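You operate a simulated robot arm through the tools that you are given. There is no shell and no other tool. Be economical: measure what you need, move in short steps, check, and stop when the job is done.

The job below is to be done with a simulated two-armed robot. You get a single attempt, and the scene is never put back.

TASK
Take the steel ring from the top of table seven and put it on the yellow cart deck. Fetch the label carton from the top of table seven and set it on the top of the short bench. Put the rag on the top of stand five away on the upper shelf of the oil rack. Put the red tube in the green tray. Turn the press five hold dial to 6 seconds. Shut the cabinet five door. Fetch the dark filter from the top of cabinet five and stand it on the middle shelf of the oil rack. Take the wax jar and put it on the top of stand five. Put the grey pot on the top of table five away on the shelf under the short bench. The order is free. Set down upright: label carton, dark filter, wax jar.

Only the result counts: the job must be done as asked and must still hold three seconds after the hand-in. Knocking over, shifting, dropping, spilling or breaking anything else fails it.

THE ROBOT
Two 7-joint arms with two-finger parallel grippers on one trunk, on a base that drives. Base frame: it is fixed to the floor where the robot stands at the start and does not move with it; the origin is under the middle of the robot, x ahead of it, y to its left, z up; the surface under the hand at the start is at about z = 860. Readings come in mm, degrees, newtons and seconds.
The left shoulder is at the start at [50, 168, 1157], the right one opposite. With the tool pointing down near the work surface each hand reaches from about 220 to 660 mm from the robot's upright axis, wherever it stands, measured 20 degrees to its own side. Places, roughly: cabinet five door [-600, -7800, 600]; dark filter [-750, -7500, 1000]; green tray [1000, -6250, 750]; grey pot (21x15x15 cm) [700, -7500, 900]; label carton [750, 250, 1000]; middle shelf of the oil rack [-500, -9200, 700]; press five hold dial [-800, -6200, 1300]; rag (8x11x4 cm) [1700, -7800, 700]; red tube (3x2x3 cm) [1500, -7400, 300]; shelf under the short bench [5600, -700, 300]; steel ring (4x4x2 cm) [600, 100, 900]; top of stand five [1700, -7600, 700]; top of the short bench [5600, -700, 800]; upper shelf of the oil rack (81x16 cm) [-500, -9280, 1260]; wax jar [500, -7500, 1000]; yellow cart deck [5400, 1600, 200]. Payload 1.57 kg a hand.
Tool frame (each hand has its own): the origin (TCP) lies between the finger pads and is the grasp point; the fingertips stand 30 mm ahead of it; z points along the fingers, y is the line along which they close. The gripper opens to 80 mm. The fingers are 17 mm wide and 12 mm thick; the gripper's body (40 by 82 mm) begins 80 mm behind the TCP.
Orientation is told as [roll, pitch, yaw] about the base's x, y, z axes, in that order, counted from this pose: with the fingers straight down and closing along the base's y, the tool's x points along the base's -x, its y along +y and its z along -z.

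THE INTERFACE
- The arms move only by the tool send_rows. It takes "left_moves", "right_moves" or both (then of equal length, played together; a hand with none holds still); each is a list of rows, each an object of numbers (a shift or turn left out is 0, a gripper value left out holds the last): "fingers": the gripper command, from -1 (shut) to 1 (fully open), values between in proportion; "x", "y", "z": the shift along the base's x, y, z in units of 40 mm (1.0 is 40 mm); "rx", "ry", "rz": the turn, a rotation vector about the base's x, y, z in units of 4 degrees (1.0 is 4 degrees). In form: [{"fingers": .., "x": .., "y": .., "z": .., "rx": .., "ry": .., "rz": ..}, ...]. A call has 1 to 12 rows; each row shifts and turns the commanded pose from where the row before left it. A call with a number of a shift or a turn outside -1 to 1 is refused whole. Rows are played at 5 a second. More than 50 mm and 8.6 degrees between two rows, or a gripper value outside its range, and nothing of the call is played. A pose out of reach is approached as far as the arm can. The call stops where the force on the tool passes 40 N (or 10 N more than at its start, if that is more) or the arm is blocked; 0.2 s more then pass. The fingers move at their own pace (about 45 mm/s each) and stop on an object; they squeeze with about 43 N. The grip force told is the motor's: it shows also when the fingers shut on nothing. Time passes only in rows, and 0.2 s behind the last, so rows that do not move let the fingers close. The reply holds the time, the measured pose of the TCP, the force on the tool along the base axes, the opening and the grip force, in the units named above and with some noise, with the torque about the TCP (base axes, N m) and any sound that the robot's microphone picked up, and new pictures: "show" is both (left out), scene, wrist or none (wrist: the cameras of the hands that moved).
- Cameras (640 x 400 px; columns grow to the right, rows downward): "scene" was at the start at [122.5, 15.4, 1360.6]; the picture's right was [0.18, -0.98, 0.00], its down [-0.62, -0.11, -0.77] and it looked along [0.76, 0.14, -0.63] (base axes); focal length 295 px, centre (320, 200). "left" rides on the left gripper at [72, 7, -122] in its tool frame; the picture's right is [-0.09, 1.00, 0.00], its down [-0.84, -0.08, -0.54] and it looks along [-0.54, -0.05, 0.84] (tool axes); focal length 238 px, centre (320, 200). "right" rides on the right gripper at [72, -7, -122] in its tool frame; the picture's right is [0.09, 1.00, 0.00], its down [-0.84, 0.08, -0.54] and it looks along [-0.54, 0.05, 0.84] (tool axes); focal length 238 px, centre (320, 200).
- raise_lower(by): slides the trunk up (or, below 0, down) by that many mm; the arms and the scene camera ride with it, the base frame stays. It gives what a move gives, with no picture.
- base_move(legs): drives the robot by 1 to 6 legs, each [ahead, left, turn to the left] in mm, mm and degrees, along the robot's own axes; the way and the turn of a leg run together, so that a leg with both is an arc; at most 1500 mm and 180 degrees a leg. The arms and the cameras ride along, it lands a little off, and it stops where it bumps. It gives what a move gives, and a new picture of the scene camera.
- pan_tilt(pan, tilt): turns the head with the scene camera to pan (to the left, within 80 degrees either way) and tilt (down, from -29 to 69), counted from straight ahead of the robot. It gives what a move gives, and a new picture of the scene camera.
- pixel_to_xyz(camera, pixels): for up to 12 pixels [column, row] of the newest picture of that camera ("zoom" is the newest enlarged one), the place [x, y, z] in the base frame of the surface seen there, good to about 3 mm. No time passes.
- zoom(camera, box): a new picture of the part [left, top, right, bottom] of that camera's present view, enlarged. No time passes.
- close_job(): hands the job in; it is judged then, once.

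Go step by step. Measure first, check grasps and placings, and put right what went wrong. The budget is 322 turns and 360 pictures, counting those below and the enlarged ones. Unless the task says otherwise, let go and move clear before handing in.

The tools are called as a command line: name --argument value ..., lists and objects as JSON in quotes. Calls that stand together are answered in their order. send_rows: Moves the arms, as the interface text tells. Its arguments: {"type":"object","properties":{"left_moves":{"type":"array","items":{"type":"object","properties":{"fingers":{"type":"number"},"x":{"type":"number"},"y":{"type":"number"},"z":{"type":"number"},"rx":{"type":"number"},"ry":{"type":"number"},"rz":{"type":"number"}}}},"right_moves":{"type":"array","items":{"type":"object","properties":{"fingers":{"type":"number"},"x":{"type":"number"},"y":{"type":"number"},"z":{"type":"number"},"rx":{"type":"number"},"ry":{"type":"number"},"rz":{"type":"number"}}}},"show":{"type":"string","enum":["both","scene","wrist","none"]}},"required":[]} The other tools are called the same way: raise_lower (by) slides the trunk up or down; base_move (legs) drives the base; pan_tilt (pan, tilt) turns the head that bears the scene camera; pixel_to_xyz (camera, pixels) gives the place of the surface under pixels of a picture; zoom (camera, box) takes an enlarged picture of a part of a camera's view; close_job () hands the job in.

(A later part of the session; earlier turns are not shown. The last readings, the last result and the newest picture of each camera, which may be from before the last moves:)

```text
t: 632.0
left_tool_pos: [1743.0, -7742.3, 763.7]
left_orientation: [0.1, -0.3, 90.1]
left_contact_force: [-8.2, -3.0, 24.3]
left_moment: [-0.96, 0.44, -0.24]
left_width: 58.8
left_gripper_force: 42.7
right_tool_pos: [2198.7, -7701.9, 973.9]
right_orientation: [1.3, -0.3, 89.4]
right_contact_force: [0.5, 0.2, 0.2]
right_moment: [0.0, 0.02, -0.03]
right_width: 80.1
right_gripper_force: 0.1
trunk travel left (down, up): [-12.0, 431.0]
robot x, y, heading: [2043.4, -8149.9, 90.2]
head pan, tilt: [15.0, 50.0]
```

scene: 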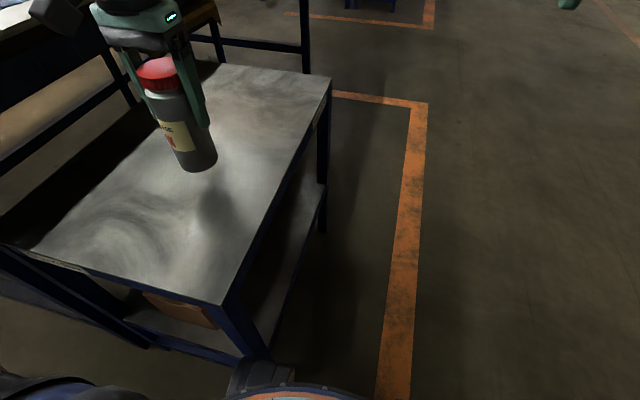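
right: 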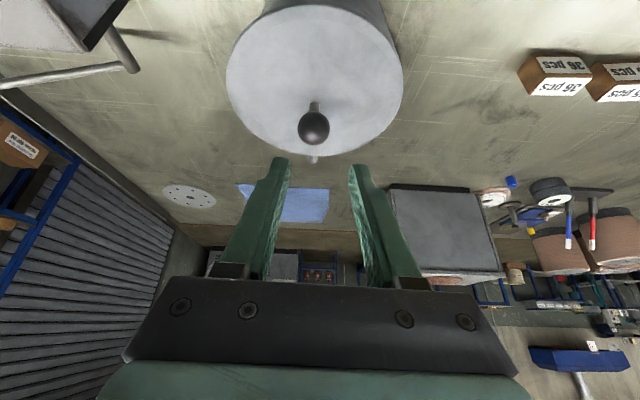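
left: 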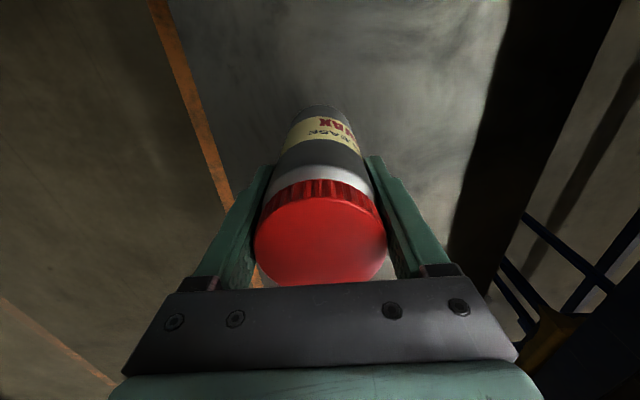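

Contact (24 N). Ease, open, rise.

send_rows --left_moves '[{"z": 0.05}, {"fingers": 1}, {}, {}, {"z": 0.8}, {"z": 0.8}, {"z": 0.8}, {"z": 0.8}]' --show "both"

```text
t: 633.8
left_tool_pos: [1743.0, -7742.8, 892.4]
left_orientation: [-0.1, -0.2, 90.1]
left_contact_force: [-0.2, -0.2, 0.5]
left_moment: [-0.01, -0.01, -0.03]
left_width: 80.1
left_gripper_force: 0.1
right_tool_pos: [2199.4, -7701.3, 972.9]
right_orientation: [1.1, -0.1, 89.4]
right_contact_force: [-0.3, 0.2, 0.2]
right_moment: [0.02, 0.03, -0.04]
right_width: 79.8
right_gripper_force: 0.0
trunk travel left (down, up): [-12.0, 431.0]
robot x, y, heading: [2044.9, -8151.5, 90.2]
head pan, tilt: [15.0, 50.0]
```

scene: 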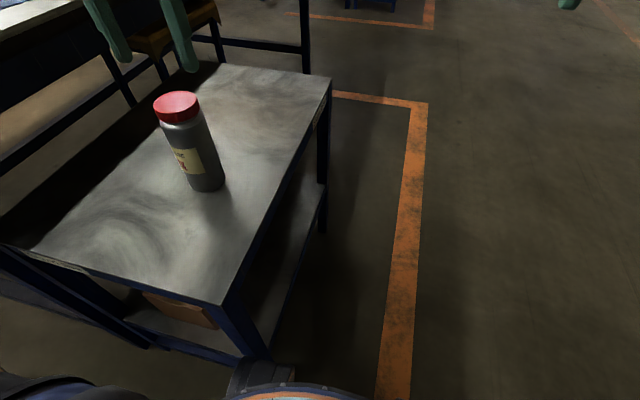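
left: 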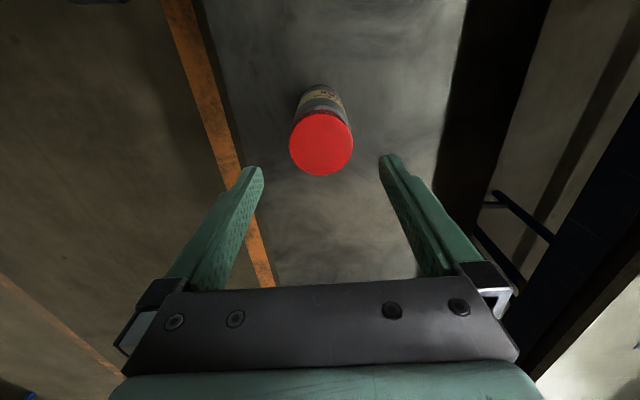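

Jar stands on stand five. Next the pot: I'll grip its handle (vertical bar at ≈(810,−7513)) from the table's −y end. Raise the trunk, retract the left hand, and drive round.

send_rows --left_moves '[{"z": 0.9}, {"y": -0.8, "z": 0.5}, {"y": -0.8}, {"y": -0.8}]' --show "none"

raise_lower --by 425

base_move --legs '[[-150, 0, 0], [0, 1400, 0]]'

pan_tilt --pan -10 --tilt 40

```text
t: 634.8
left_tool_pos: [1743.1, -7838.3, 947.2]
left_orientation: [-0.1, -0.1, 90.2]
left_contact_force: [-0.4, 0.3, 0.3]
left_moment: [-0.03, 0.01, 0.04]
left_width: 80.1
left_gripper_force: 0.0
right_tool_pos: [2200.8, -7700.9, 972.3]
right_orientation: [1.2, -0.1, 89.4]
right_contact_force: [0.2, 0.5, 0.0]
right_moment: [0.02, 0.04, -0.01]
right_width: 80.2
right_gripper_force: 0.0
trunk travel left (down, up): [-12.0, 431.0]
robot x, y, heading: [2045.2, -8145.5, 90.3]
head pan, tilt: [15.0, 50.0]
```

```text
refused: 425 is not a number from -400 to 400
```

```text
t: 648.1
left_tool_pos: [358.6, -7984.7, 945.8]
left_orientation: [0.0, -0.1, 89.6]
left_contact_force: [-0.1, 0.4, 0.0]
left_moment: [-0.02, -0.01, -0.01]
left_width: 80.0
left_gripper_force: 0.0
right_tool_pos: [816.1, -7852.3, 973.8]
right_orientation: [1.1, -0.1, 89.0]
right_contact_force: [-0.2, 0.2, 0.2]
right_moment: [0.0, 0.0, -0.04]
right_width: 79.6
right_gripper_force: 0.1
trunk travel left (down, up): [-12.0, 431.0]
robot x, y, heading: [659.4, -8295.4, 89.7]
head pan, tilt: [15.0, 50.0]
```

scene: 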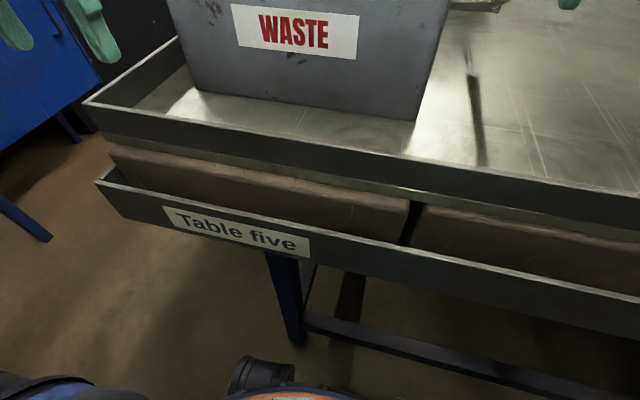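

```text
t: 649.0
left_tool_pos: [357.0, -7982.9, 946.6]
left_orientation: [-0.1, 0.0, 89.7]
left_contact_force: [0.8, 0.3, 0.1]
left_moment: [0.0, 0.0, 0.01]
left_width: 80.0
left_gripper_force: 0.1
right_tool_pos: [817.0, -7850.4, 972.4]
right_orientation: [1.1, -0.1, 89.0]
right_contact_force: [0.0, 0.4, -0.1]
right_moment: [-0.03, -0.01, 0.01]
right_width: 80.2
right_gripper_force: 0.1
trunk travel left (down, up): [-12.0, 431.0]
robot x, y, heading: [659.1, -8294.5, 89.8]
head pan, tilt: [-10.0, 40.0]
```

scene: 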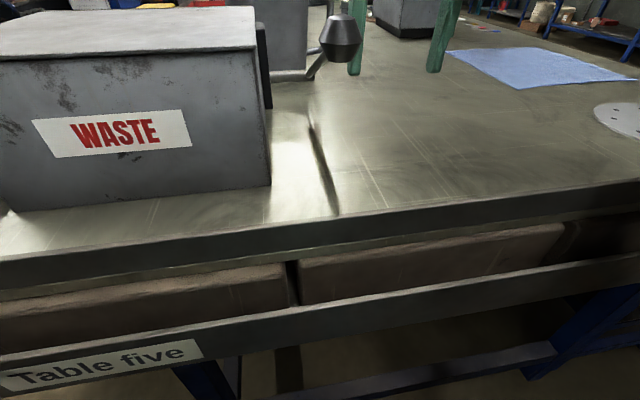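

The trunk raise was refused (limit 400), but nothing was touched. Raise now and look.

raise_lower --by 400

pan_tilt --pan -5 --tilt 50

pixel_to_xyz --camera "scene" --pixels '[[320, 300], [320, 320], [320, 350], [320, 250], [320, 200], [200, 150], [250, 120], [300, 100], [260, 60], [320, 60], [200, 300], [400, 330]]'

```text
t: 652.8
left_tool_pos: [358.3, -7983.3, 1346.9]
left_orientation: [0.0, -0.1, 89.8]
left_contact_force: [-1.1, 0.9, -0.8]
left_moment: [-0.02, -0.01, -0.02]
left_width: 80.1
left_gripper_force: 0.0
right_tool_pos: [816.0, -7850.1, 1372.4]
right_orientation: [1.2, -0.1, 88.9]
right_contact_force: [-0.1, 0.2, 1.0]
right_moment: [-0.05, -0.01, 0.02]
right_width: 80.0
right_gripper_force: 0.0
trunk travel left (down, up): [-412.0, 31.0]
robot x, y, heading: [661.2, -8298.6, 89.7]
head pan, tilt: [-10.0, 40.0]
```

```text
t: 653.6
left_tool_pos: [358.6, -7984.8, 1346.2]
left_orientation: [0.1, -0.1, 89.7]
left_contact_force: [-0.8, -0.5, 0.3]
left_moment: [0.02, 0.02, 0.01]
left_width: 80.1
left_gripper_force: 0.1
right_tool_pos: [816.1, -7849.6, 1373.4]
right_orientation: [1.2, -0.1, 89.0]
right_contact_force: [0.3, 0.1, 0.6]
right_moment: [0.03, 0.0, 0.02]
right_width: 79.9
right_gripper_force: 0.0
trunk travel left (down, up): [-412.0, 31.0]
robot x, y, heading: [657.7, -8297.6, 89.5]
head pan, tilt: [-5.0, 50.0]
```

scene: 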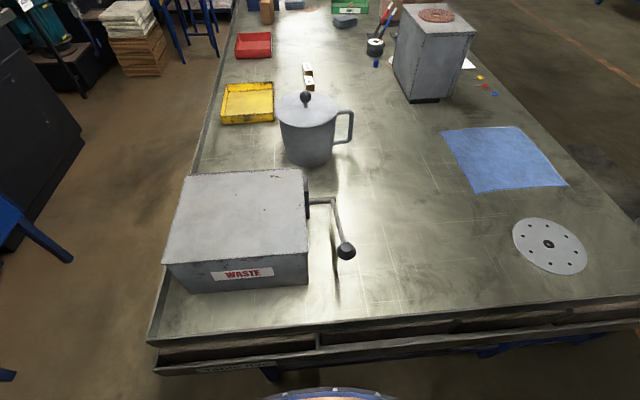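

```text
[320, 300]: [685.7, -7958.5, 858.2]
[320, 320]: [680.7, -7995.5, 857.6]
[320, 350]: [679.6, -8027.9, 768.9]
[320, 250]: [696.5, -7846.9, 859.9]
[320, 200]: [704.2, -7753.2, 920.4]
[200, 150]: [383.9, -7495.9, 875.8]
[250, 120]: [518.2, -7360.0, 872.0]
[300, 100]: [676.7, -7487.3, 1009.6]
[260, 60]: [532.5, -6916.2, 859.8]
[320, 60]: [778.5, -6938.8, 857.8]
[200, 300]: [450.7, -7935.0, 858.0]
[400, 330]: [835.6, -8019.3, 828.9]
```

From this end the handle is too far (rel ≥750). New plan: lift the loose lid by its knob (right hand, reachable from the aisle), then grip the pot's rim wall with the left hand, carry both, and refit the lid on the shelf. Drive back to the aisle.

base_move --legs '[[0, 720, 0], [0, 0, -89.7], [0, 945, 0], [185, 0, 0]]'

pan_tilt --pan -10 --tilt 45

```text
t: 673.6
left_tool_pos: [433.1, -7045.9, 1347.3]
left_orientation: [0.0, -0.1, 0.1]
left_contact_force: [-0.1, -0.8, -0.5]
left_moment: [-0.04, 0.02, 0.01]
left_width: 79.7
left_gripper_force: 0.0
right_tool_pos: [568.8, -7502.0, 1371.7]
right_orientation: [1.2, 0.0, -0.7]
right_contact_force: [0.0, -0.4, 1.2]
right_moment: [-0.02, 0.03, -0.03]
right_width: 79.9
right_gripper_force: 0.0
trunk travel left (down, up): [-412.0, 31.0]
robot x, y, heading: [119.4, -7344.9, -0.1]
head pan, tilt: [-5.0, 50.0]
```

scene: 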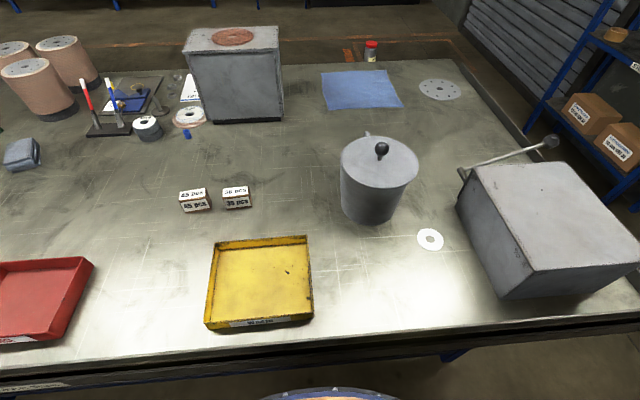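

```text
t: 674.2
left_tool_pos: [432.0, -7045.7, 1346.4]
left_orientation: [0.0, 0.0, 0.2]
left_contact_force: [0.7, -0.2, -0.4]
left_moment: [-0.03, 0.01, 0.0]
left_width: 79.8
left_gripper_force: 0.2
right_tool_pos: [567.4, -7501.9, 1373.5]
right_orientation: [1.1, 0.0, -0.7]
right_contact_force: [-0.8, -0.2, 0.5]
right_moment: [0.01, 0.01, -0.01]
right_width: 79.9
right_gripper_force: 0.1
trunk travel left (down, up): [-412.0, 31.0]
robot x, y, heading: [119.9, -7349.1, 0.2]
head pan, tilt: [-10.0, 45.0]
```

scene: 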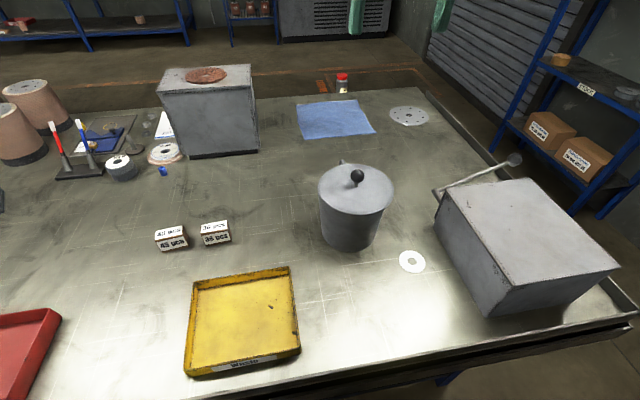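

Lower the trunk 175 and pitch the right hand over the knob as before.

raise_lower --by -175

send_rows --right_moves '[{"ry": -0.95, "x": 0.35, "z": -0.2, "fingers": 0}, {"ry": -0.95, "x": 0.35, "z": -0.2}, {"ry": -0.95, "x": 0.35, "z": -0.2}, {"ry": -0.95, "x": 0.35, "z": -0.2}, {"ry": -0.95, "x": 0.35, "z": -0.2}, {"ry": -0.95, "x": 0.35, "z": -0.2}, {"ry": -0.95, "x": 0.35, "z": -0.2, "y": -0.1}, {"ry": -0.95, "x": 0.35, "z": -0.2, "y": -0.1}]' --show "wrist"

```text
t: 676.2
left_tool_pos: [432.1, -7044.5, 1172.0]
left_orientation: [0.0, -0.1, 0.1]
left_contact_force: [0.3, -0.9, -0.1]
left_moment: [0.01, -0.02, 0.02]
left_width: 80.1
left_gripper_force: 0.1
right_tool_pos: [568.2, -7501.4, 1197.8]
right_orientation: [1.2, -0.1, -0.7]
right_contact_force: [-0.2, 0.7, 0.0]
right_moment: [0.01, 0.03, 0.0]
right_width: 80.1
right_gripper_force: 0.0
trunk travel left (down, up): [-237.0, 206.0]
robot x, y, heading: [119.3, -7351.2, 0.1]
head pan, tilt: [-10.0, 45.0]
```

```text
t: 678.0
left_tool_pos: [432.0, -7046.0, 1170.5]
left_orientation: [-0.1, -0.2, 0.0]
left_contact_force: [-0.2, 0.3, 0.2]
left_moment: [0.01, -0.03, 0.01]
left_width: 80.0
left_gripper_force: 0.1
right_tool_pos: [681.2, -7510.5, 1134.9]
right_orientation: [1.6, -30.5, -0.7]
right_contact_force: [0.0, 0.0, 0.6]
right_moment: [-0.02, 0.0, 0.0]
right_width: 40.3
right_gripper_force: 0.1
trunk travel left (down, up): [-237.0, 206.0]
robot x, y, heading: [120.2, -7350.1, 0.1]
head pan, tilt: [-10.0, 45.0]
```

right: 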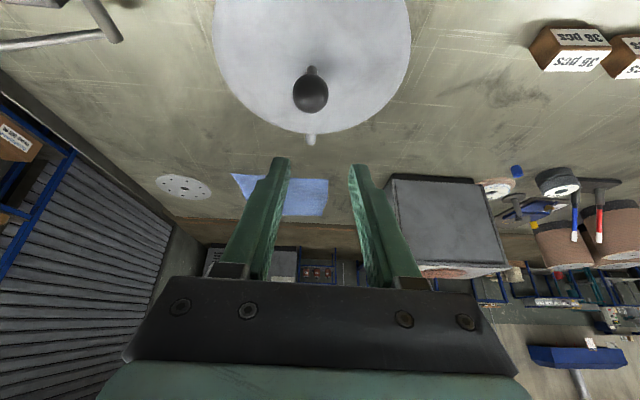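

send_rows --right_moves '[{"z": -0.8, "y": -0.08, "x": 0.1}, {"z": -0.8}, {"z": -0.65}, {"fingers": -1}, {}, {}, {}]' --show "none"

send_rows --right_moves '[{"z": 0.15}, {"z": 0.4}, {"z": 0.8}, {"z": 0.8}]' --show "both"

```text
t: 679.6
left_tool_pos: [432.1, -7045.2, 1171.7]
left_orientation: [0.1, -0.1, 0.1]
left_contact_force: [-0.1, -0.1, -0.1]
left_moment: [-0.02, -0.04, 0.03]
left_width: 80.2
left_gripper_force: 0.2
right_tool_pos: [684.7, -7512.0, 1044.8]
right_orientation: [1.6, -30.4, -0.9]
right_contact_force: [-0.5, -0.2, -0.4]
right_moment: [0.03, -0.01, -0.01]
right_width: 28.4
right_gripper_force: 38.9
trunk travel left (down, up): [-237.0, 206.0]
robot x, y, heading: [122.1, -7345.9, 0.1]
head pan, tilt: [-10.0, 45.0]
```

```text
t: 680.6
left_tool_pos: [432.9, -7044.4, 1171.8]
left_orientation: [0.1, -0.1, 0.1]
left_contact_force: [-0.2, 0.0, 0.1]
left_moment: [0.01, -0.06, 0.02]
left_width: 80.2
left_gripper_force: 0.0
right_tool_pos: [683.9, -7512.2, 1130.4]
right_orientation: [1.5, -30.4, -0.9]
right_contact_force: [-0.1, 0.1, -1.1]
right_moment: [0.0, -0.02, 0.02]
right_width: 28.6
right_gripper_force: 38.7
trunk travel left (down, up): [-237.0, 206.0]
robot x, y, heading: [122.0, -7346.3, -0.0]
head pan, tilt: [-10.0, 45.0]
```

scene: 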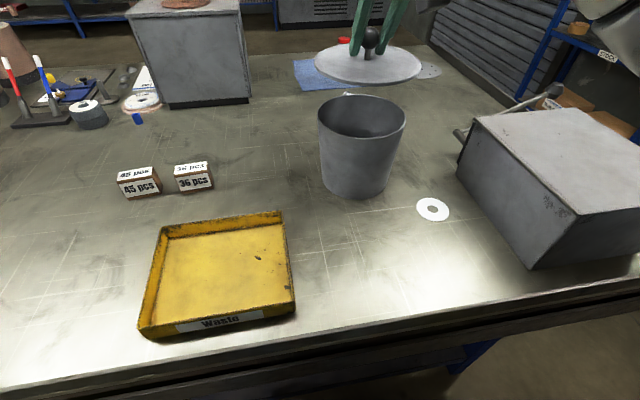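
right: 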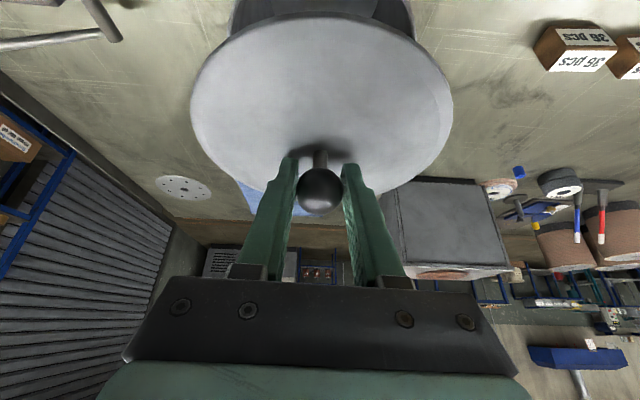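

Lid is off and held; the pot is open. Shift base right 258 and measure the pot's rim.

send_rows --right_moves '[{"z": 0.8}, {"z": 0.5}]' --show "none"

base_move --legs '[[0, -258, 0]]'

pan_tilt --pan 10 --tilt 45

zoom --camera "scene" --box '[240, 60, 440, 220]'

```text
t: 681.2
left_tool_pos: [432.2, -7044.7, 1170.4]
left_orientation: [0.0, 0.0, 0.1]
left_contact_force: [0.6, -0.5, 0.4]
left_moment: [-0.01, -0.02, -0.02]
left_width: 80.2
left_gripper_force: 0.1
right_tool_pos: [684.8, -7512.6, 1182.3]
right_orientation: [1.6, -30.4, -0.8]
right_contact_force: [0.6, 0.7, -1.0]
right_moment: [0.02, 0.01, 0.0]
right_width: 28.2
right_gripper_force: 38.5
trunk travel left (down, up): [-237.0, 206.0]
robot x, y, heading: [123.8, -7345.6, 0.1]
head pan, tilt: [-10.0, 45.0]
```

```text
t: 684.1
left_tool_pos: [433.0, -7307.9, 1170.3]
left_orientation: [0.0, 0.0, -0.1]
left_contact_force: [0.6, -0.1, 0.1]
left_moment: [-0.02, 0.01, 0.0]
left_width: 80.0
left_gripper_force: 0.1
right_tool_pos: [684.3, -7777.0, 1182.7]
right_orientation: [1.7, -30.5, -1.0]
right_contact_force: [-0.9, 0.3, -0.9]
right_moment: [0.05, 0.01, 0.01]
right_width: 28.7
right_gripper_force: 38.6
trunk travel left (down, up): [-237.0, 206.0]
robot x, y, heading: [123.6, -7608.2, -0.1]
head pan, tilt: [-10.0, 45.0]
```

scene: 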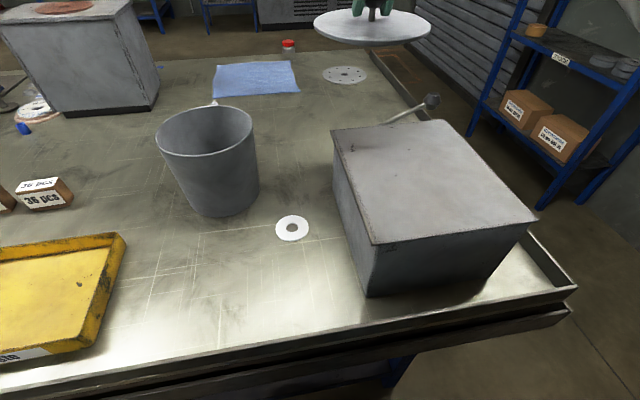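

```text
t: 684.9
left_tool_pos: [433.4, -7307.5, 1170.9]
left_orientation: [-0.1, -0.1, 0.0]
left_contact_force: [0.4, -0.7, -0.7]
left_moment: [0.01, 0.0, 0.01]
left_width: 79.8
left_gripper_force: 0.1
right_tool_pos: [683.6, -7777.2, 1181.8]
right_orientation: [1.6, -30.5, -1.0]
right_contact_force: [-1.1, -1.0, -1.4]
right_moment: [0.02, 0.0, 0.0]
right_width: 28.4
right_gripper_force: 37.8
trunk travel left (down, up): [-237.0, 206.0]
robot x, y, heading: [122.7, -7609.8, 0.0]
head pan, tilt: [10.0, 45.0]
```

scene: 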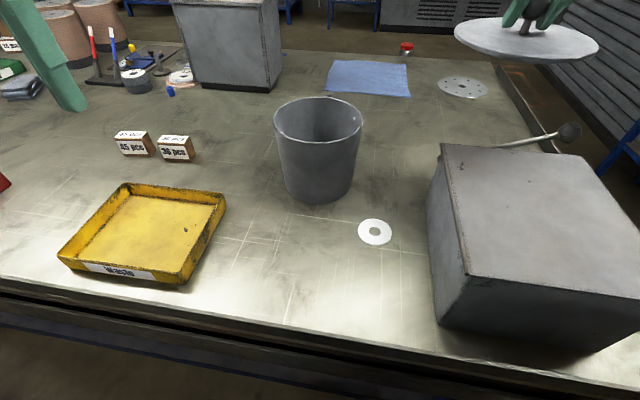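

```text
2.50 times, centred on (340, 140) of scene
```

zoom: 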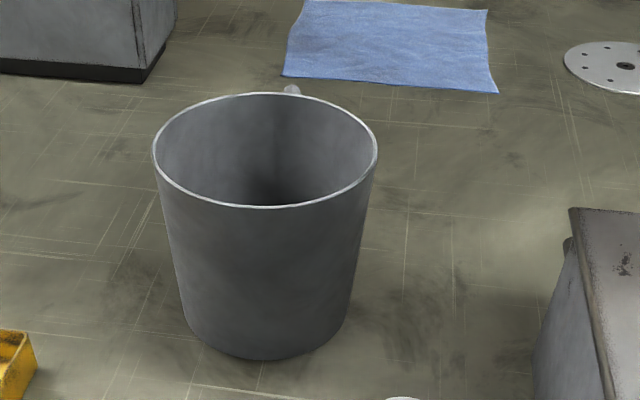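

Empty thin-walled pot. Measure the rim.

pixel_to_xyz --camera "zoom" --pixels '[[155, 150], [376, 150], [267, 206], [265, 95], [160, 165], [372, 165], [200, 192], [330, 192], [265, 150], [290, 88]]'

```text
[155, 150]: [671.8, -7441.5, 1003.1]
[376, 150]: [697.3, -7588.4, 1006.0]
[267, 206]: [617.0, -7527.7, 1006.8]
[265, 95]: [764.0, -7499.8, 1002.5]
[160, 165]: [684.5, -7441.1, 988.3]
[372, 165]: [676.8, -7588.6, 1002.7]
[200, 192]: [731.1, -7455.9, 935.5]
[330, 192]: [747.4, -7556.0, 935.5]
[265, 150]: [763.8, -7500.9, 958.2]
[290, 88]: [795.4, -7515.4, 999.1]
```

Rim centre ≈ (689,−7515), radius 74, z 1006. Bring the left hand over the +y rim point (689,−7441), pitched 30°.

send_rows --left_moves '[{"ry": -0.95, "x": 0.74, "y": -0.42, "z": -0.15, "fingers": 0.2}, {"ry": -0.95, "x": 0.74, "y": -0.42, "z": -0.15}, {"ry": -0.95, "x": 0.74, "y": -0.42, "z": -0.15}, {"ry": -0.95, "x": 0.74, "y": -0.42, "z": -0.15}, {"ry": -0.95, "x": 0.74, "y": -0.42, "z": -0.15}, {"ry": -0.95, "x": 0.74, "y": -0.42, "z": -0.15}, {"ry": -0.95, "x": 0.74, "y": -0.42, "z": -0.15}, {"ry": -0.95, "x": 0.74, "y": -0.42, "z": -0.15}]' --show "both"

```text
t: 686.7
left_tool_pos: [668.1, -7438.5, 1120.8]
left_orientation: [0.0, -30.5, 0.0]
left_contact_force: [0.4, 0.4, -0.5]
left_moment: [0.04, -0.01, -0.02]
left_width: 47.9
left_gripper_force: 0.0
left hand out of reach, approached as far as the arm can: row 8
right_tool_pos: [682.9, -7776.0, 1181.7]
right_orientation: [1.7, -30.5, -1.0]
right_contact_force: [0.3, -0.5, -1.4]
right_moment: [0.02, 0.03, 0.04]
right_width: 28.5
right_gripper_force: 38.4
trunk travel left (down, up): [-237.0, 206.0]
robot x, y, heading: [123.0, -7609.7, 0.1]
head pan, tilt: [10.0, 45.0]
```

scene: 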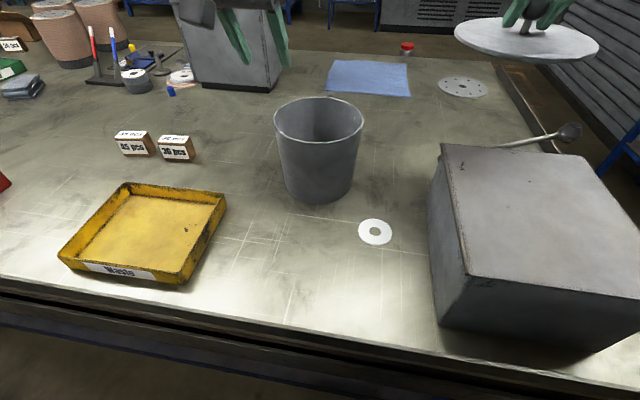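
left: 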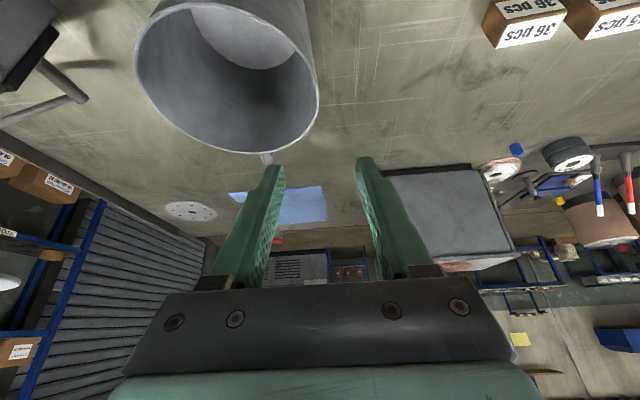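

Straddling is set. Lower the trunk 100, then check.

raise_lower --by -95

zoom --camera "left" --box '[100, 0, 500, 280]'

pixel_to_xyz --camera "zoom" --pixels '[[330, 150], [345, 180], [355, 120], [290, 200], [320, 100]]'

```text
t: 688.0
left_tool_pos: [666.7, -7437.5, 1026.2]
left_orientation: [0.1, -30.5, -0.2]
left_contact_force: [1.0, 0.2, -0.1]
left_moment: [0.0, -0.01, -0.01]
left_width: 48.1
left_gripper_force: 0.0
right_tool_pos: [682.8, -7775.6, 1087.4]
right_orientation: [1.6, -30.5, -1.1]
right_contact_force: [0.9, -0.4, -0.3]
right_moment: [-0.01, 0.03, -0.01]
right_width: 28.5
right_gripper_force: 38.5
trunk travel left (down, up): [-142.0, 301.0]
robot x, y, heading: [121.1, -7607.0, -0.2]
head pan, tilt: [10.0, 45.0]
```

```text
1.43 times, centred on (300, 140) of left
```

zoom: 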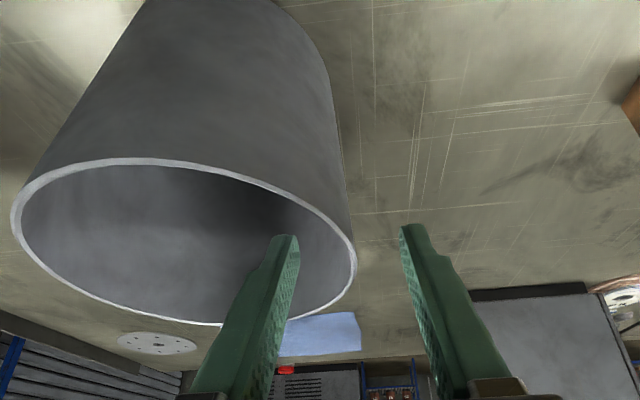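

```text
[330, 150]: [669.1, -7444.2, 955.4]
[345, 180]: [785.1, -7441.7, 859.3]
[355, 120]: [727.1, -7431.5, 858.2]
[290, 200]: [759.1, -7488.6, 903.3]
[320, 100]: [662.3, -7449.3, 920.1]
```

One finger is inside, the other outside. Lower 30 and close on the wall.

raise_lower --by -32

send_rows --left_moves '[{"y": -0.06}, {"fingers": -1}, {}, {}, {}, {}]' --show "wrist"

```text
t: 688.8
left_tool_pos: [667.4, -7438.6, 994.7]
left_orientation: [0.2, -30.6, -0.1]
left_contact_force: [-0.4, 0.1, 0.2]
left_moment: [0.02, 0.01, -0.01]
left_width: 47.9
left_gripper_force: 0.0
right_tool_pos: [683.6, -7776.6, 1055.2]
right_orientation: [1.6, -30.5, -1.0]
right_contact_force: [0.7, -0.5, -1.5]
right_moment: [-0.02, -0.01, 0.03]
right_width: 28.4
right_gripper_force: 38.5
trunk travel left (down, up): [-110.0, 333.0]
robot x, y, heading: [119.5, -7604.9, -0.1]
head pan, tilt: [10.0, 45.0]
```

```text
t: 690.2
left_tool_pos: [667.4, -7441.0, 993.8]
left_orientation: [0.0, -30.5, -0.2]
left_contact_force: [-1.0, -1.4, 1.7]
left_moment: [-0.53, 0.0, -0.21]
left_width: 9.6
left_gripper_force: 27.2
right_tool_pos: [683.4, -7776.6, 1055.5]
right_orientation: [1.5, -30.5, -1.0]
right_contact_force: [0.0, 1.0, -1.4]
right_moment: [0.0, 0.02, 0.02]
right_width: 28.6
right_gripper_force: 38.7
trunk travel left (down, up): [-110.0, 333.0]
robot x, y, heading: [122.8, -7612.3, -0.3]
head pan, tilt: [10.0, 45.0]
```

left: 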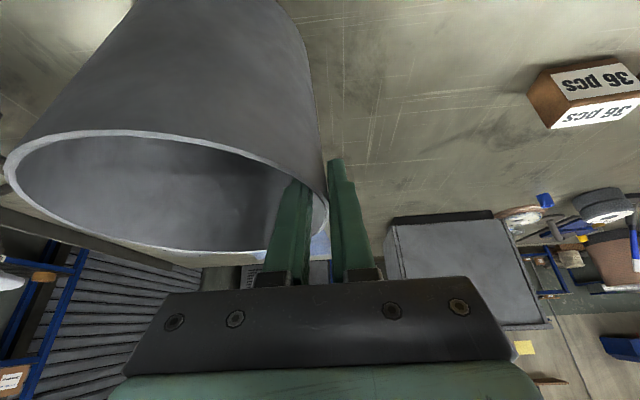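

Gripped the wall. Test-lift 8 mm with the left hand.

send_rows --left_moves '[{"z": 0.1}, {"z": 0.1}, {}]' --show "both"

```text
t: 691.0
left_tool_pos: [667.6, -7437.6, 998.3]
left_orientation: [0.1, -30.4, -0.1]
left_contact_force: [0.5, -0.1, -1.9]
left_moment: [-0.15, -0.06, 0.13]
left_width: 8.9
left_gripper_force: 27.7
left hand out of reach, approached as far as the arm can: row 2
right_tool_pos: [683.9, -7777.7, 1054.3]
right_orientation: [1.6, -30.6, -1.0]
right_contact_force: [0.6, -0.1, -0.9]
right_moment: [-0.01, 0.01, 0.01]
right_width: 28.4
right_gripper_force: 38.4
trunk travel left (down, up): [-110.0, 333.0]
robot x, y, heading: [121.0, -7609.3, -0.3]
head pan, tilt: [10.0, 45.0]
```

scene: 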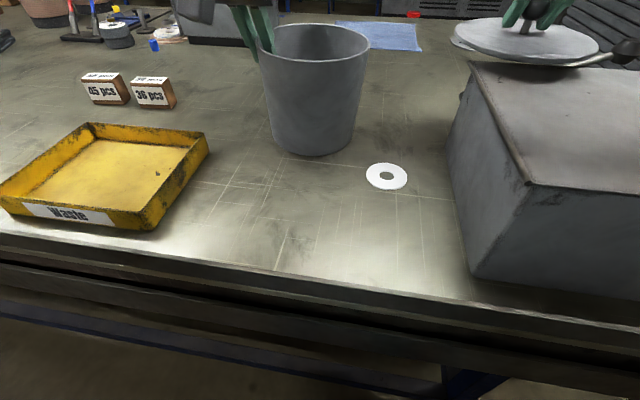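
left: 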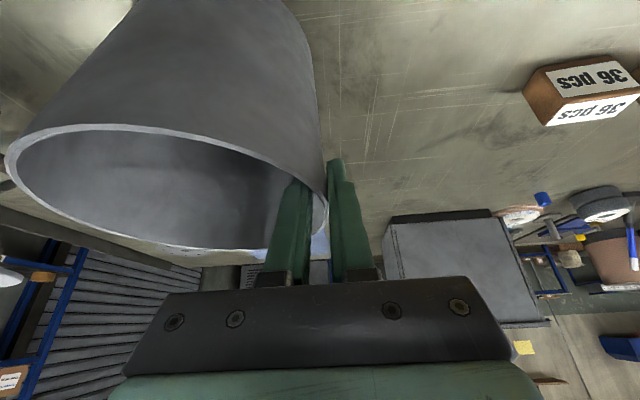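

Use the trunk to lift 25 mm and watch the forces.

raise_lower --by 25

zoom --camera "scene" --box '[200, 0, 440, 200]'

```text
t: 691.7
left_tool_pos: [667.8, -7437.1, 1022.4]
left_orientation: [0.1, -30.4, -0.1]
left_contact_force: [0.7, 0.1, -4.6]
left_moment: [0.57, 0.13, -0.05]
left_width: 8.4
left_gripper_force: 26.8
right_tool_pos: [684.6, -7777.1, 1079.1]
right_orientation: [1.6, -30.4, -1.1]
right_contact_force: [0.2, -0.2, -1.0]
right_moment: [0.01, 0.03, 0.0]
right_width: 28.6
right_gripper_force: 38.2
trunk travel left (down, up): [-135.0, 308.0]
robot x, y, heading: [118.9, -7608.7, -0.1]
head pan, tilt: [10.0, 45.0]
```

```text
2.00 times, centred on (320, 100) of scene
```

zoom: 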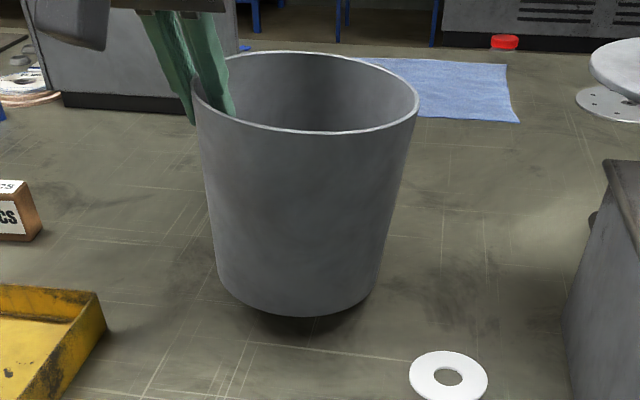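

Pot weighs only ~0.5 kg and hangs upright. Raise 130 more, then back out of the aisle side.

raise_lower --by 130

base_move --legs '[[-200, 0, 0]]'

zoom --camera "left" --box '[0, 0, 480, 300]'

```text
t: 693.3
left_tool_pos: [667.8, -7437.8, 1152.6]
left_orientation: [0.1, -30.3, -0.1]
left_contact_force: [0.1, 0.0, -3.7]
left_moment: [0.33, 0.08, 0.0]
left_width: 8.7
left_gripper_force: 27.2
right_tool_pos: [684.1, -7776.8, 1209.8]
right_orientation: [1.6, -30.4, -1.0]
right_contact_force: [0.2, 0.7, -0.7]
right_moment: [-0.04, 0.02, -0.04]
right_width: 28.7
right_gripper_force: 38.6
trunk travel left (down, up): [-265.0, 178.0]
robot x, y, heading: [123.8, -7608.6, -0.2]
head pan, tilt: [10.0, 45.0]
```

```text
t: 694.9
left_tool_pos: [465.6, -7438.3, 1153.7]
left_orientation: [0.2, -30.5, -0.2]
left_contact_force: [0.0, 0.4, -4.5]
left_moment: [0.3, 0.08, -0.02]
left_width: 8.5
left_gripper_force: 27.3
right_tool_pos: [481.1, -7775.6, 1210.3]
right_orientation: [1.7, -30.5, -1.0]
right_contact_force: [-0.6, 0.1, -0.7]
right_moment: [0.02, 0.0, -0.03]
right_width: 28.6
right_gripper_force: 38.3
trunk travel left (down, up): [-265.0, 178.0]
robot x, y, heading: [-83.2, -7609.8, 0.1]
head pan, tilt: [10.0, 45.0]
```

scene: 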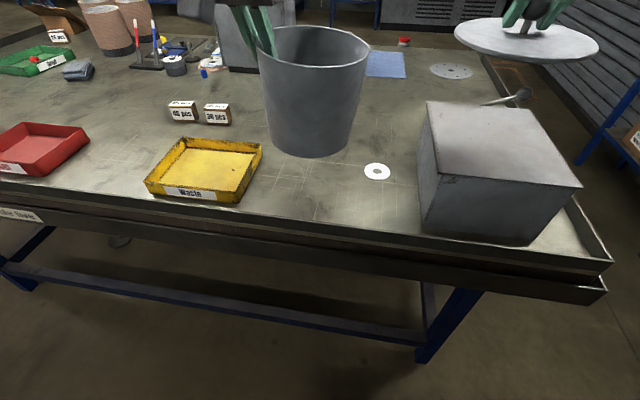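

```text
1.33 times, centred on (240, 150) of left
```

zoom: 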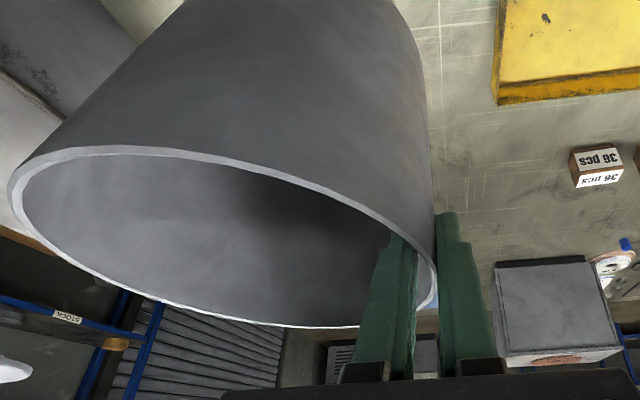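

Pot and lid held firmly. Drive (keeping heading 0): right 745, then ahead 3.35 m along y≈−8350.

base_move --legs '[[0, -745, 0], [1500, 0, 0], [1500, 0, 0], [380, 0, 0]]'

pan_tilt --pan 60 --tilt 20

```text
t: 717.9
left_tool_pos: [3846.4, -8244.7, 1152.7]
left_orientation: [0.0, -30.5, -0.9]
left_contact_force: [0.4, -0.1, -4.5]
left_moment: [0.28, 0.06, -0.01]
left_width: 8.3
left_gripper_force: 27.4
right_tool_pos: [3859.8, -8583.1, 1208.5]
right_orientation: [1.5, -30.4, -1.7]
right_contact_force: [0.1, 0.7, -0.7]
right_moment: [0.0, 0.02, 0.03]
right_width: 28.5
right_gripper_force: 38.1
trunk travel left (down, up): [-265.0, 178.0]
robot x, y, heading: [3299.4, -8406.7, -0.9]
head pan, tilt: [10.0, 45.0]
```

scene: 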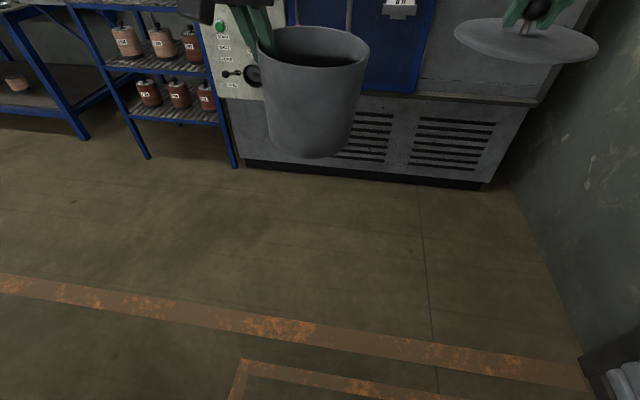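

```text
t: 719.1
left_tool_pos: [3846.1, -8244.1, 1151.6]
left_orientation: [0.0, -30.4, -0.9]
left_contact_force: [-0.4, 0.0, -3.8]
left_moment: [0.3, 0.06, -0.01]
left_width: 8.3
left_gripper_force: 27.3
right_tool_pos: [3859.2, -8582.2, 1208.8]
right_orientation: [1.5, -30.4, -1.7]
right_contact_force: [1.2, -0.1, -1.0]
right_moment: [-0.01, 0.06, 0.0]
right_width: 28.4
right_gripper_force: 38.6
trunk travel left (down, up): [-265.0, 178.0]
robot x, y, heading: [3297.2, -8406.4, -0.9]
head pan, tilt: [60.0, 20.0]
```

scene: 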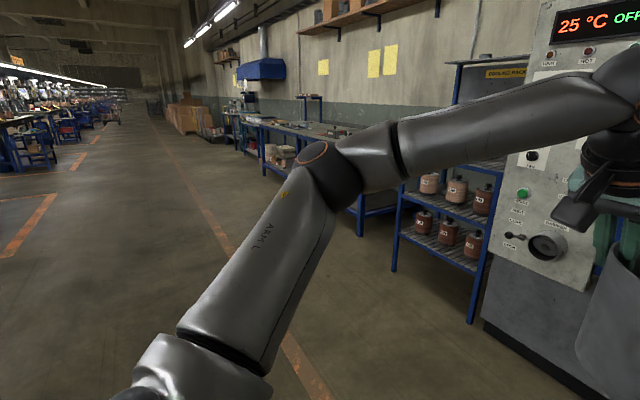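

pixel_to_xyz --camera "scene" --pixels '[[470, 315], [395, 265], [530, 230], [262, 170], [240, 145], [360, 235], [200, 130], [490, 330]]'

```text
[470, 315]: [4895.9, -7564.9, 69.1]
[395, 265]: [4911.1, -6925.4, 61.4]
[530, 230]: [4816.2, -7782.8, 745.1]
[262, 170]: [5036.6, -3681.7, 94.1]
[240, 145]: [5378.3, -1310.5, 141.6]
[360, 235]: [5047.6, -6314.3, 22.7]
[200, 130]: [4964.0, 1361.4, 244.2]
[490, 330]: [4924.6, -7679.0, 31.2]
```

The corridor along x≈3300 is clear. Strafe left 7.5 m.

base_move --legs '[[0, 0, 0.9], [0, 1500, 0], [0, 1500, 0], [0, 1500, 0], [0, 1500, 0], [0, 1450, 0]]'

pan_tilt --pan 0 --tilt 25

```text
t: 784.2
left_tool_pos: [3640.4, -729.8, 1152.6]
left_orientation: [0.1, -30.4, 2.2]
left_contact_force: [0.7, -0.3, -4.4]
left_moment: [0.31, 0.11, 0.01]
left_width: 8.0
left_gripper_force: 27.4
right_tool_pos: [3670.4, -1068.6, 1209.5]
right_orientation: [1.5, -30.4, 1.4]
right_contact_force: [0.4, 0.0, -1.6]
right_moment: [-0.02, -0.01, 0.0]
right_width: 28.6
right_gripper_force: 38.0
trunk travel left (down, up): [-265.0, 178.0]
robot x, y, heading: [3102.3, -922.9, 2.2]
head pan, tilt: [60.0, 20.0]
```

scene: 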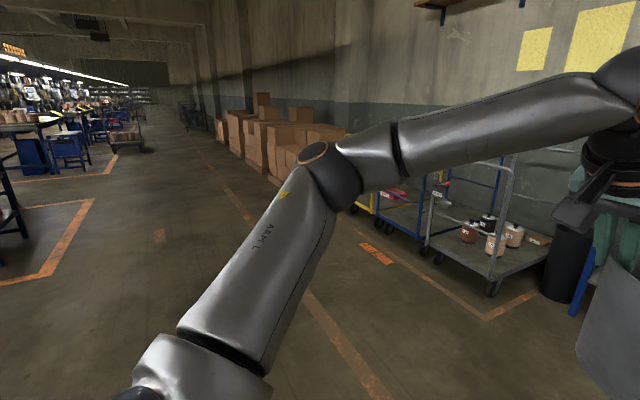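

```text
t: 785.5
left_tool_pos: [3640.4, -730.0, 1152.9]
left_orientation: [0.1, -30.4, 2.1]
left_contact_force: [-0.6, 0.6, -4.6]
left_moment: [0.28, 0.07, 0.0]
left_width: 8.2
left_gripper_force: 26.8
right_tool_pos: [3671.1, -1068.5, 1210.9]
right_orientation: [1.7, -30.4, 1.4]
right_contact_force: [0.0, 0.1, -1.6]
right_moment: [-0.02, -0.02, 0.02]
right_width: 28.5
right_gripper_force: 38.9
trunk travel left (down, up): [-265.0, 178.0]
robot x, y, heading: [3101.9, -926.5, 2.5]
head pan, tilt: [0.0, 25.0]
```

scene: 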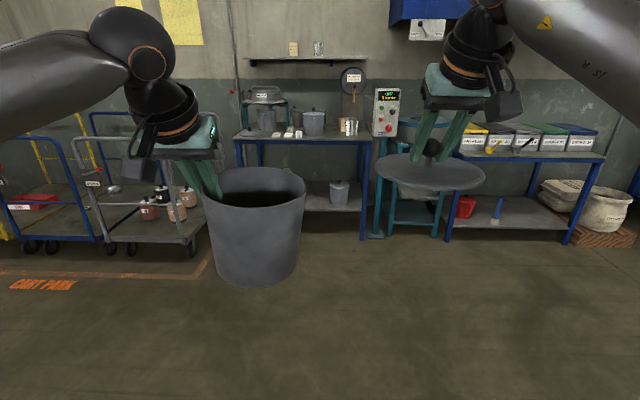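

Fix the heading and move ahead to look at the shelf.

base_move --legs '[[0, 0, -2.3], [1200, 0, 0]]'

pan_tilt --pan 0 --tilt 35

zoom --camera "scene" --box '[220, 80, 440, 250]'

```text
t: 792.0
left_tool_pos: [4845.2, -739.5, 1152.0]
left_orientation: [0.1, -30.5, 0.7]
left_contact_force: [0.3, -0.3, -3.5]
left_moment: [0.3, 0.09, -0.05]
left_width: 8.1
left_gripper_force: 26.6
right_tool_pos: [4867.4, -1076.4, 1209.3]
right_orientation: [1.6, -30.5, -0.2]
right_contact_force: [0.4, -0.7, -0.7]
right_moment: [0.0, 0.01, -0.01]
right_width: 28.7
right_gripper_force: 38.5
trunk travel left (down, up): [-265.0, 178.0]
robot x, y, heading: [4301.9, -918.6, 0.6]
head pan, tilt: [0.0, 25.0]
```

scene: 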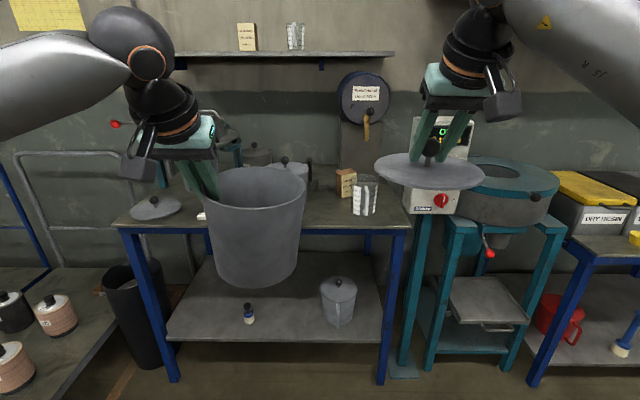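

```text
t: 792.7
left_tool_pos: [4845.1, -738.4, 1151.7]
left_orientation: [0.0, -30.4, 0.6]
left_contact_force: [0.6, -0.3, -3.3]
left_moment: [0.3, 0.04, 0.01]
left_width: 8.6
left_gripper_force: 27.7
right_tool_pos: [4866.8, -1077.7, 1209.2]
right_orientation: [1.6, -30.4, -0.2]
right_contact_force: [-0.4, 0.1, -1.3]
right_moment: [0.03, 0.01, 0.03]
right_width: 28.5
right_gripper_force: 38.7
trunk travel left (down, up): [-265.0, 178.0]
robot x, y, heading: [4302.6, -919.7, 0.8]
head pan, tilt: [0.0, 35.0]
```

scene: 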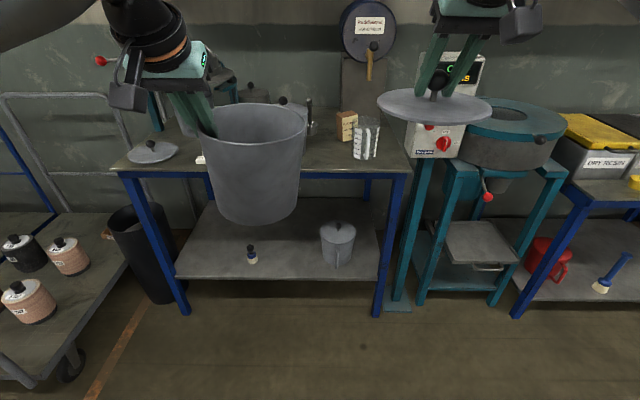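

```text
2.35 times, centred on (330, 165) of scene
```

zoom: 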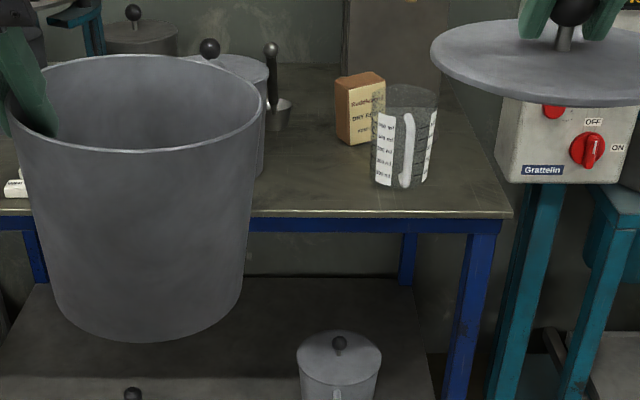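

Measure shelf free spaces.

pixel_to_xyz --camera "scene" --pixels '[[321, 245], [338, 262], [251, 260], [258, 262], [285, 270], [285, 240], [200, 265], [225, 260], [300, 275], [180, 278], [300, 215], [338, 230]]'

```text
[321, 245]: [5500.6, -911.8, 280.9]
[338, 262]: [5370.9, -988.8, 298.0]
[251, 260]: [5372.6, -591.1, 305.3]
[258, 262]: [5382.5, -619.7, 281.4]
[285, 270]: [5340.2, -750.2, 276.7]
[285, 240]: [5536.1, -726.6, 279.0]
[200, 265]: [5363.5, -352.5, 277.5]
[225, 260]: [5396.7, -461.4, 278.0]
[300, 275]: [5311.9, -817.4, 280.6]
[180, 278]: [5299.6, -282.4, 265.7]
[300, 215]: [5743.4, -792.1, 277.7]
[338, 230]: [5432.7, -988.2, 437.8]
```

Slot between bottle and jug: y −620…−915; pot centre target (5385,−770). Retract the right hand (lid), lower the trunk and the left arm here in the open.

send_rows --right_moves '[{"x": -0.9}, {"x": -0.9}, {"x": -0.9}, {"x": -0.9}, {"x": -0.9}, {"x": -0.9}, {"x": -0.9}]' --show "none"

raise_lower --by -260

send_rows --left_moves '[{"z": -0.8, "x": -0.2}, {"z": -0.8, "x": -0.2}, {"z": -0.8, "x": -0.2}, {"z": -0.8, "x": -0.2}, {"z": -0.8, "x": -0.2}, {"z": -0.8, "x": -0.2}]' --show "both"

```text
t: 794.3
left_tool_pos: [4845.8, -739.2, 1152.2]
left_orientation: [0.0, -30.4, 0.6]
left_contact_force: [-1.0, -0.2, -4.3]
left_moment: [0.32, 0.06, 0.0]
left_width: 8.1
left_gripper_force: 26.9
right_tool_pos: [4612.3, -1076.2, 1211.4]
right_orientation: [1.6, -30.4, -0.4]
right_contact_force: [0.8, 1.3, -0.5]
right_moment: [-0.01, -0.02, 0.02]
right_width: 28.5
right_gripper_force: 38.0
trunk travel left (down, up): [-265.0, 178.0]
robot x, y, heading: [4300.8, -916.2, 0.4]
head pan, tilt: [0.0, 35.0]
```

```text
t: 797.0
left_tool_pos: [4844.6, -738.2, 891.2]
left_orientation: [0.1, -30.3, 0.6]
left_contact_force: [0.8, 0.2, -4.4]
left_moment: [0.63, 0.15, 0.03]
left_width: 8.2
left_gripper_force: 27.6
right_tool_pos: [4613.5, -1076.8, 950.6]
right_orientation: [1.5, -30.3, -0.2]
right_contact_force: [-0.2, -0.3, -1.4]
right_moment: [0.01, 0.02, 0.0]
right_width: 28.5
right_gripper_force: 38.6
trunk travel left (down, up): [-5.0, 438.0]
robot x, y, heading: [4300.7, -915.2, 0.7]
head pan, tilt: [0.0, 35.0]
```

```text
t: 798.4
left_tool_pos: [4797.8, -739.5, 701.7]
left_orientation: [0.0, -30.4, 0.7]
left_contact_force: [-0.1, 0.0, -5.4]
left_moment: [0.32, 0.09, 0.01]
left_width: 7.8
left_gripper_force: 26.9
right_tool_pos: [4613.6, -1076.7, 952.0]
right_orientation: [1.5, -30.4, -0.3]
right_contact_force: [0.1, 0.5, -1.6]
right_moment: [0.04, -0.03, 0.03]
right_width: 28.6
right_gripper_force: 38.6
trunk travel left (down, up): [-5.0, 438.0]
robot x, y, heading: [4301.5, -915.8, 0.8]
head pan, tilt: [0.0, 35.0]
```

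scene: 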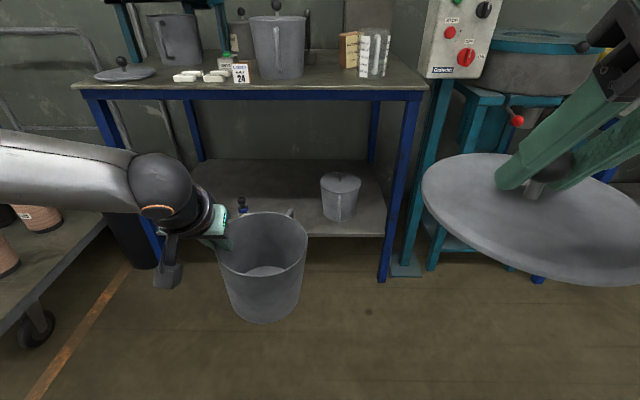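
left: 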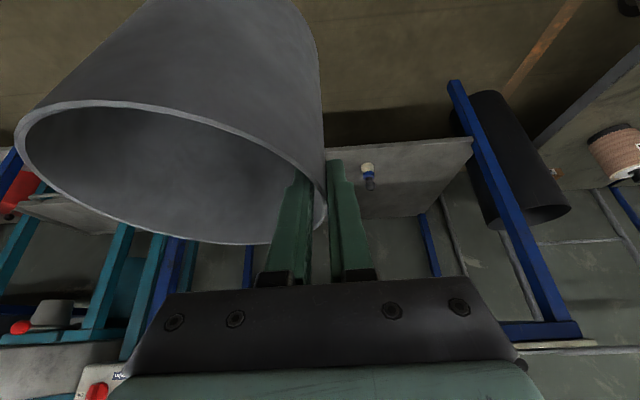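

Good. Lower the left hand another 260.

send_rows --left_moves '[{"z": -0.8}, {"z": -0.8}, {"z": -0.8}, {"z": -0.8}, {"z": -0.8}, {"z": -0.8}, {"z": -0.8}, {"z": -0.8}]' --show "scene"

```text
t: 800.2
left_tool_pos: [4766.5, -681.8, 511.9]
left_orientation: [-0.1, -30.5, 0.5]
left_contact_force: [-0.4, -0.2, -4.1]
left_moment: [0.33, 0.09, 0.02]
left_width: 7.6
left_gripper_force: 27.0
left hand out of reach, approached as far as the arm can: row 4, 5, 6, 7, 8
right_tool_pos: [4616.1, -1075.3, 950.8]
right_orientation: [1.6, -30.5, -0.2]
right_contact_force: [0.0, 0.1, -1.5]
right_moment: [-0.02, 0.03, 0.05]
right_width: 28.8
right_gripper_force: 38.8
trunk travel left (down, up): [-5.0, 438.0]
robot x, y, heading: [4303.4, -920.2, 0.7]
head pan, tilt: [0.0, 35.0]
```

scene: 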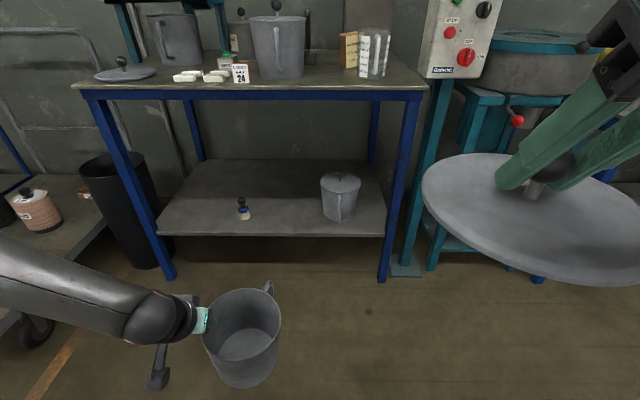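

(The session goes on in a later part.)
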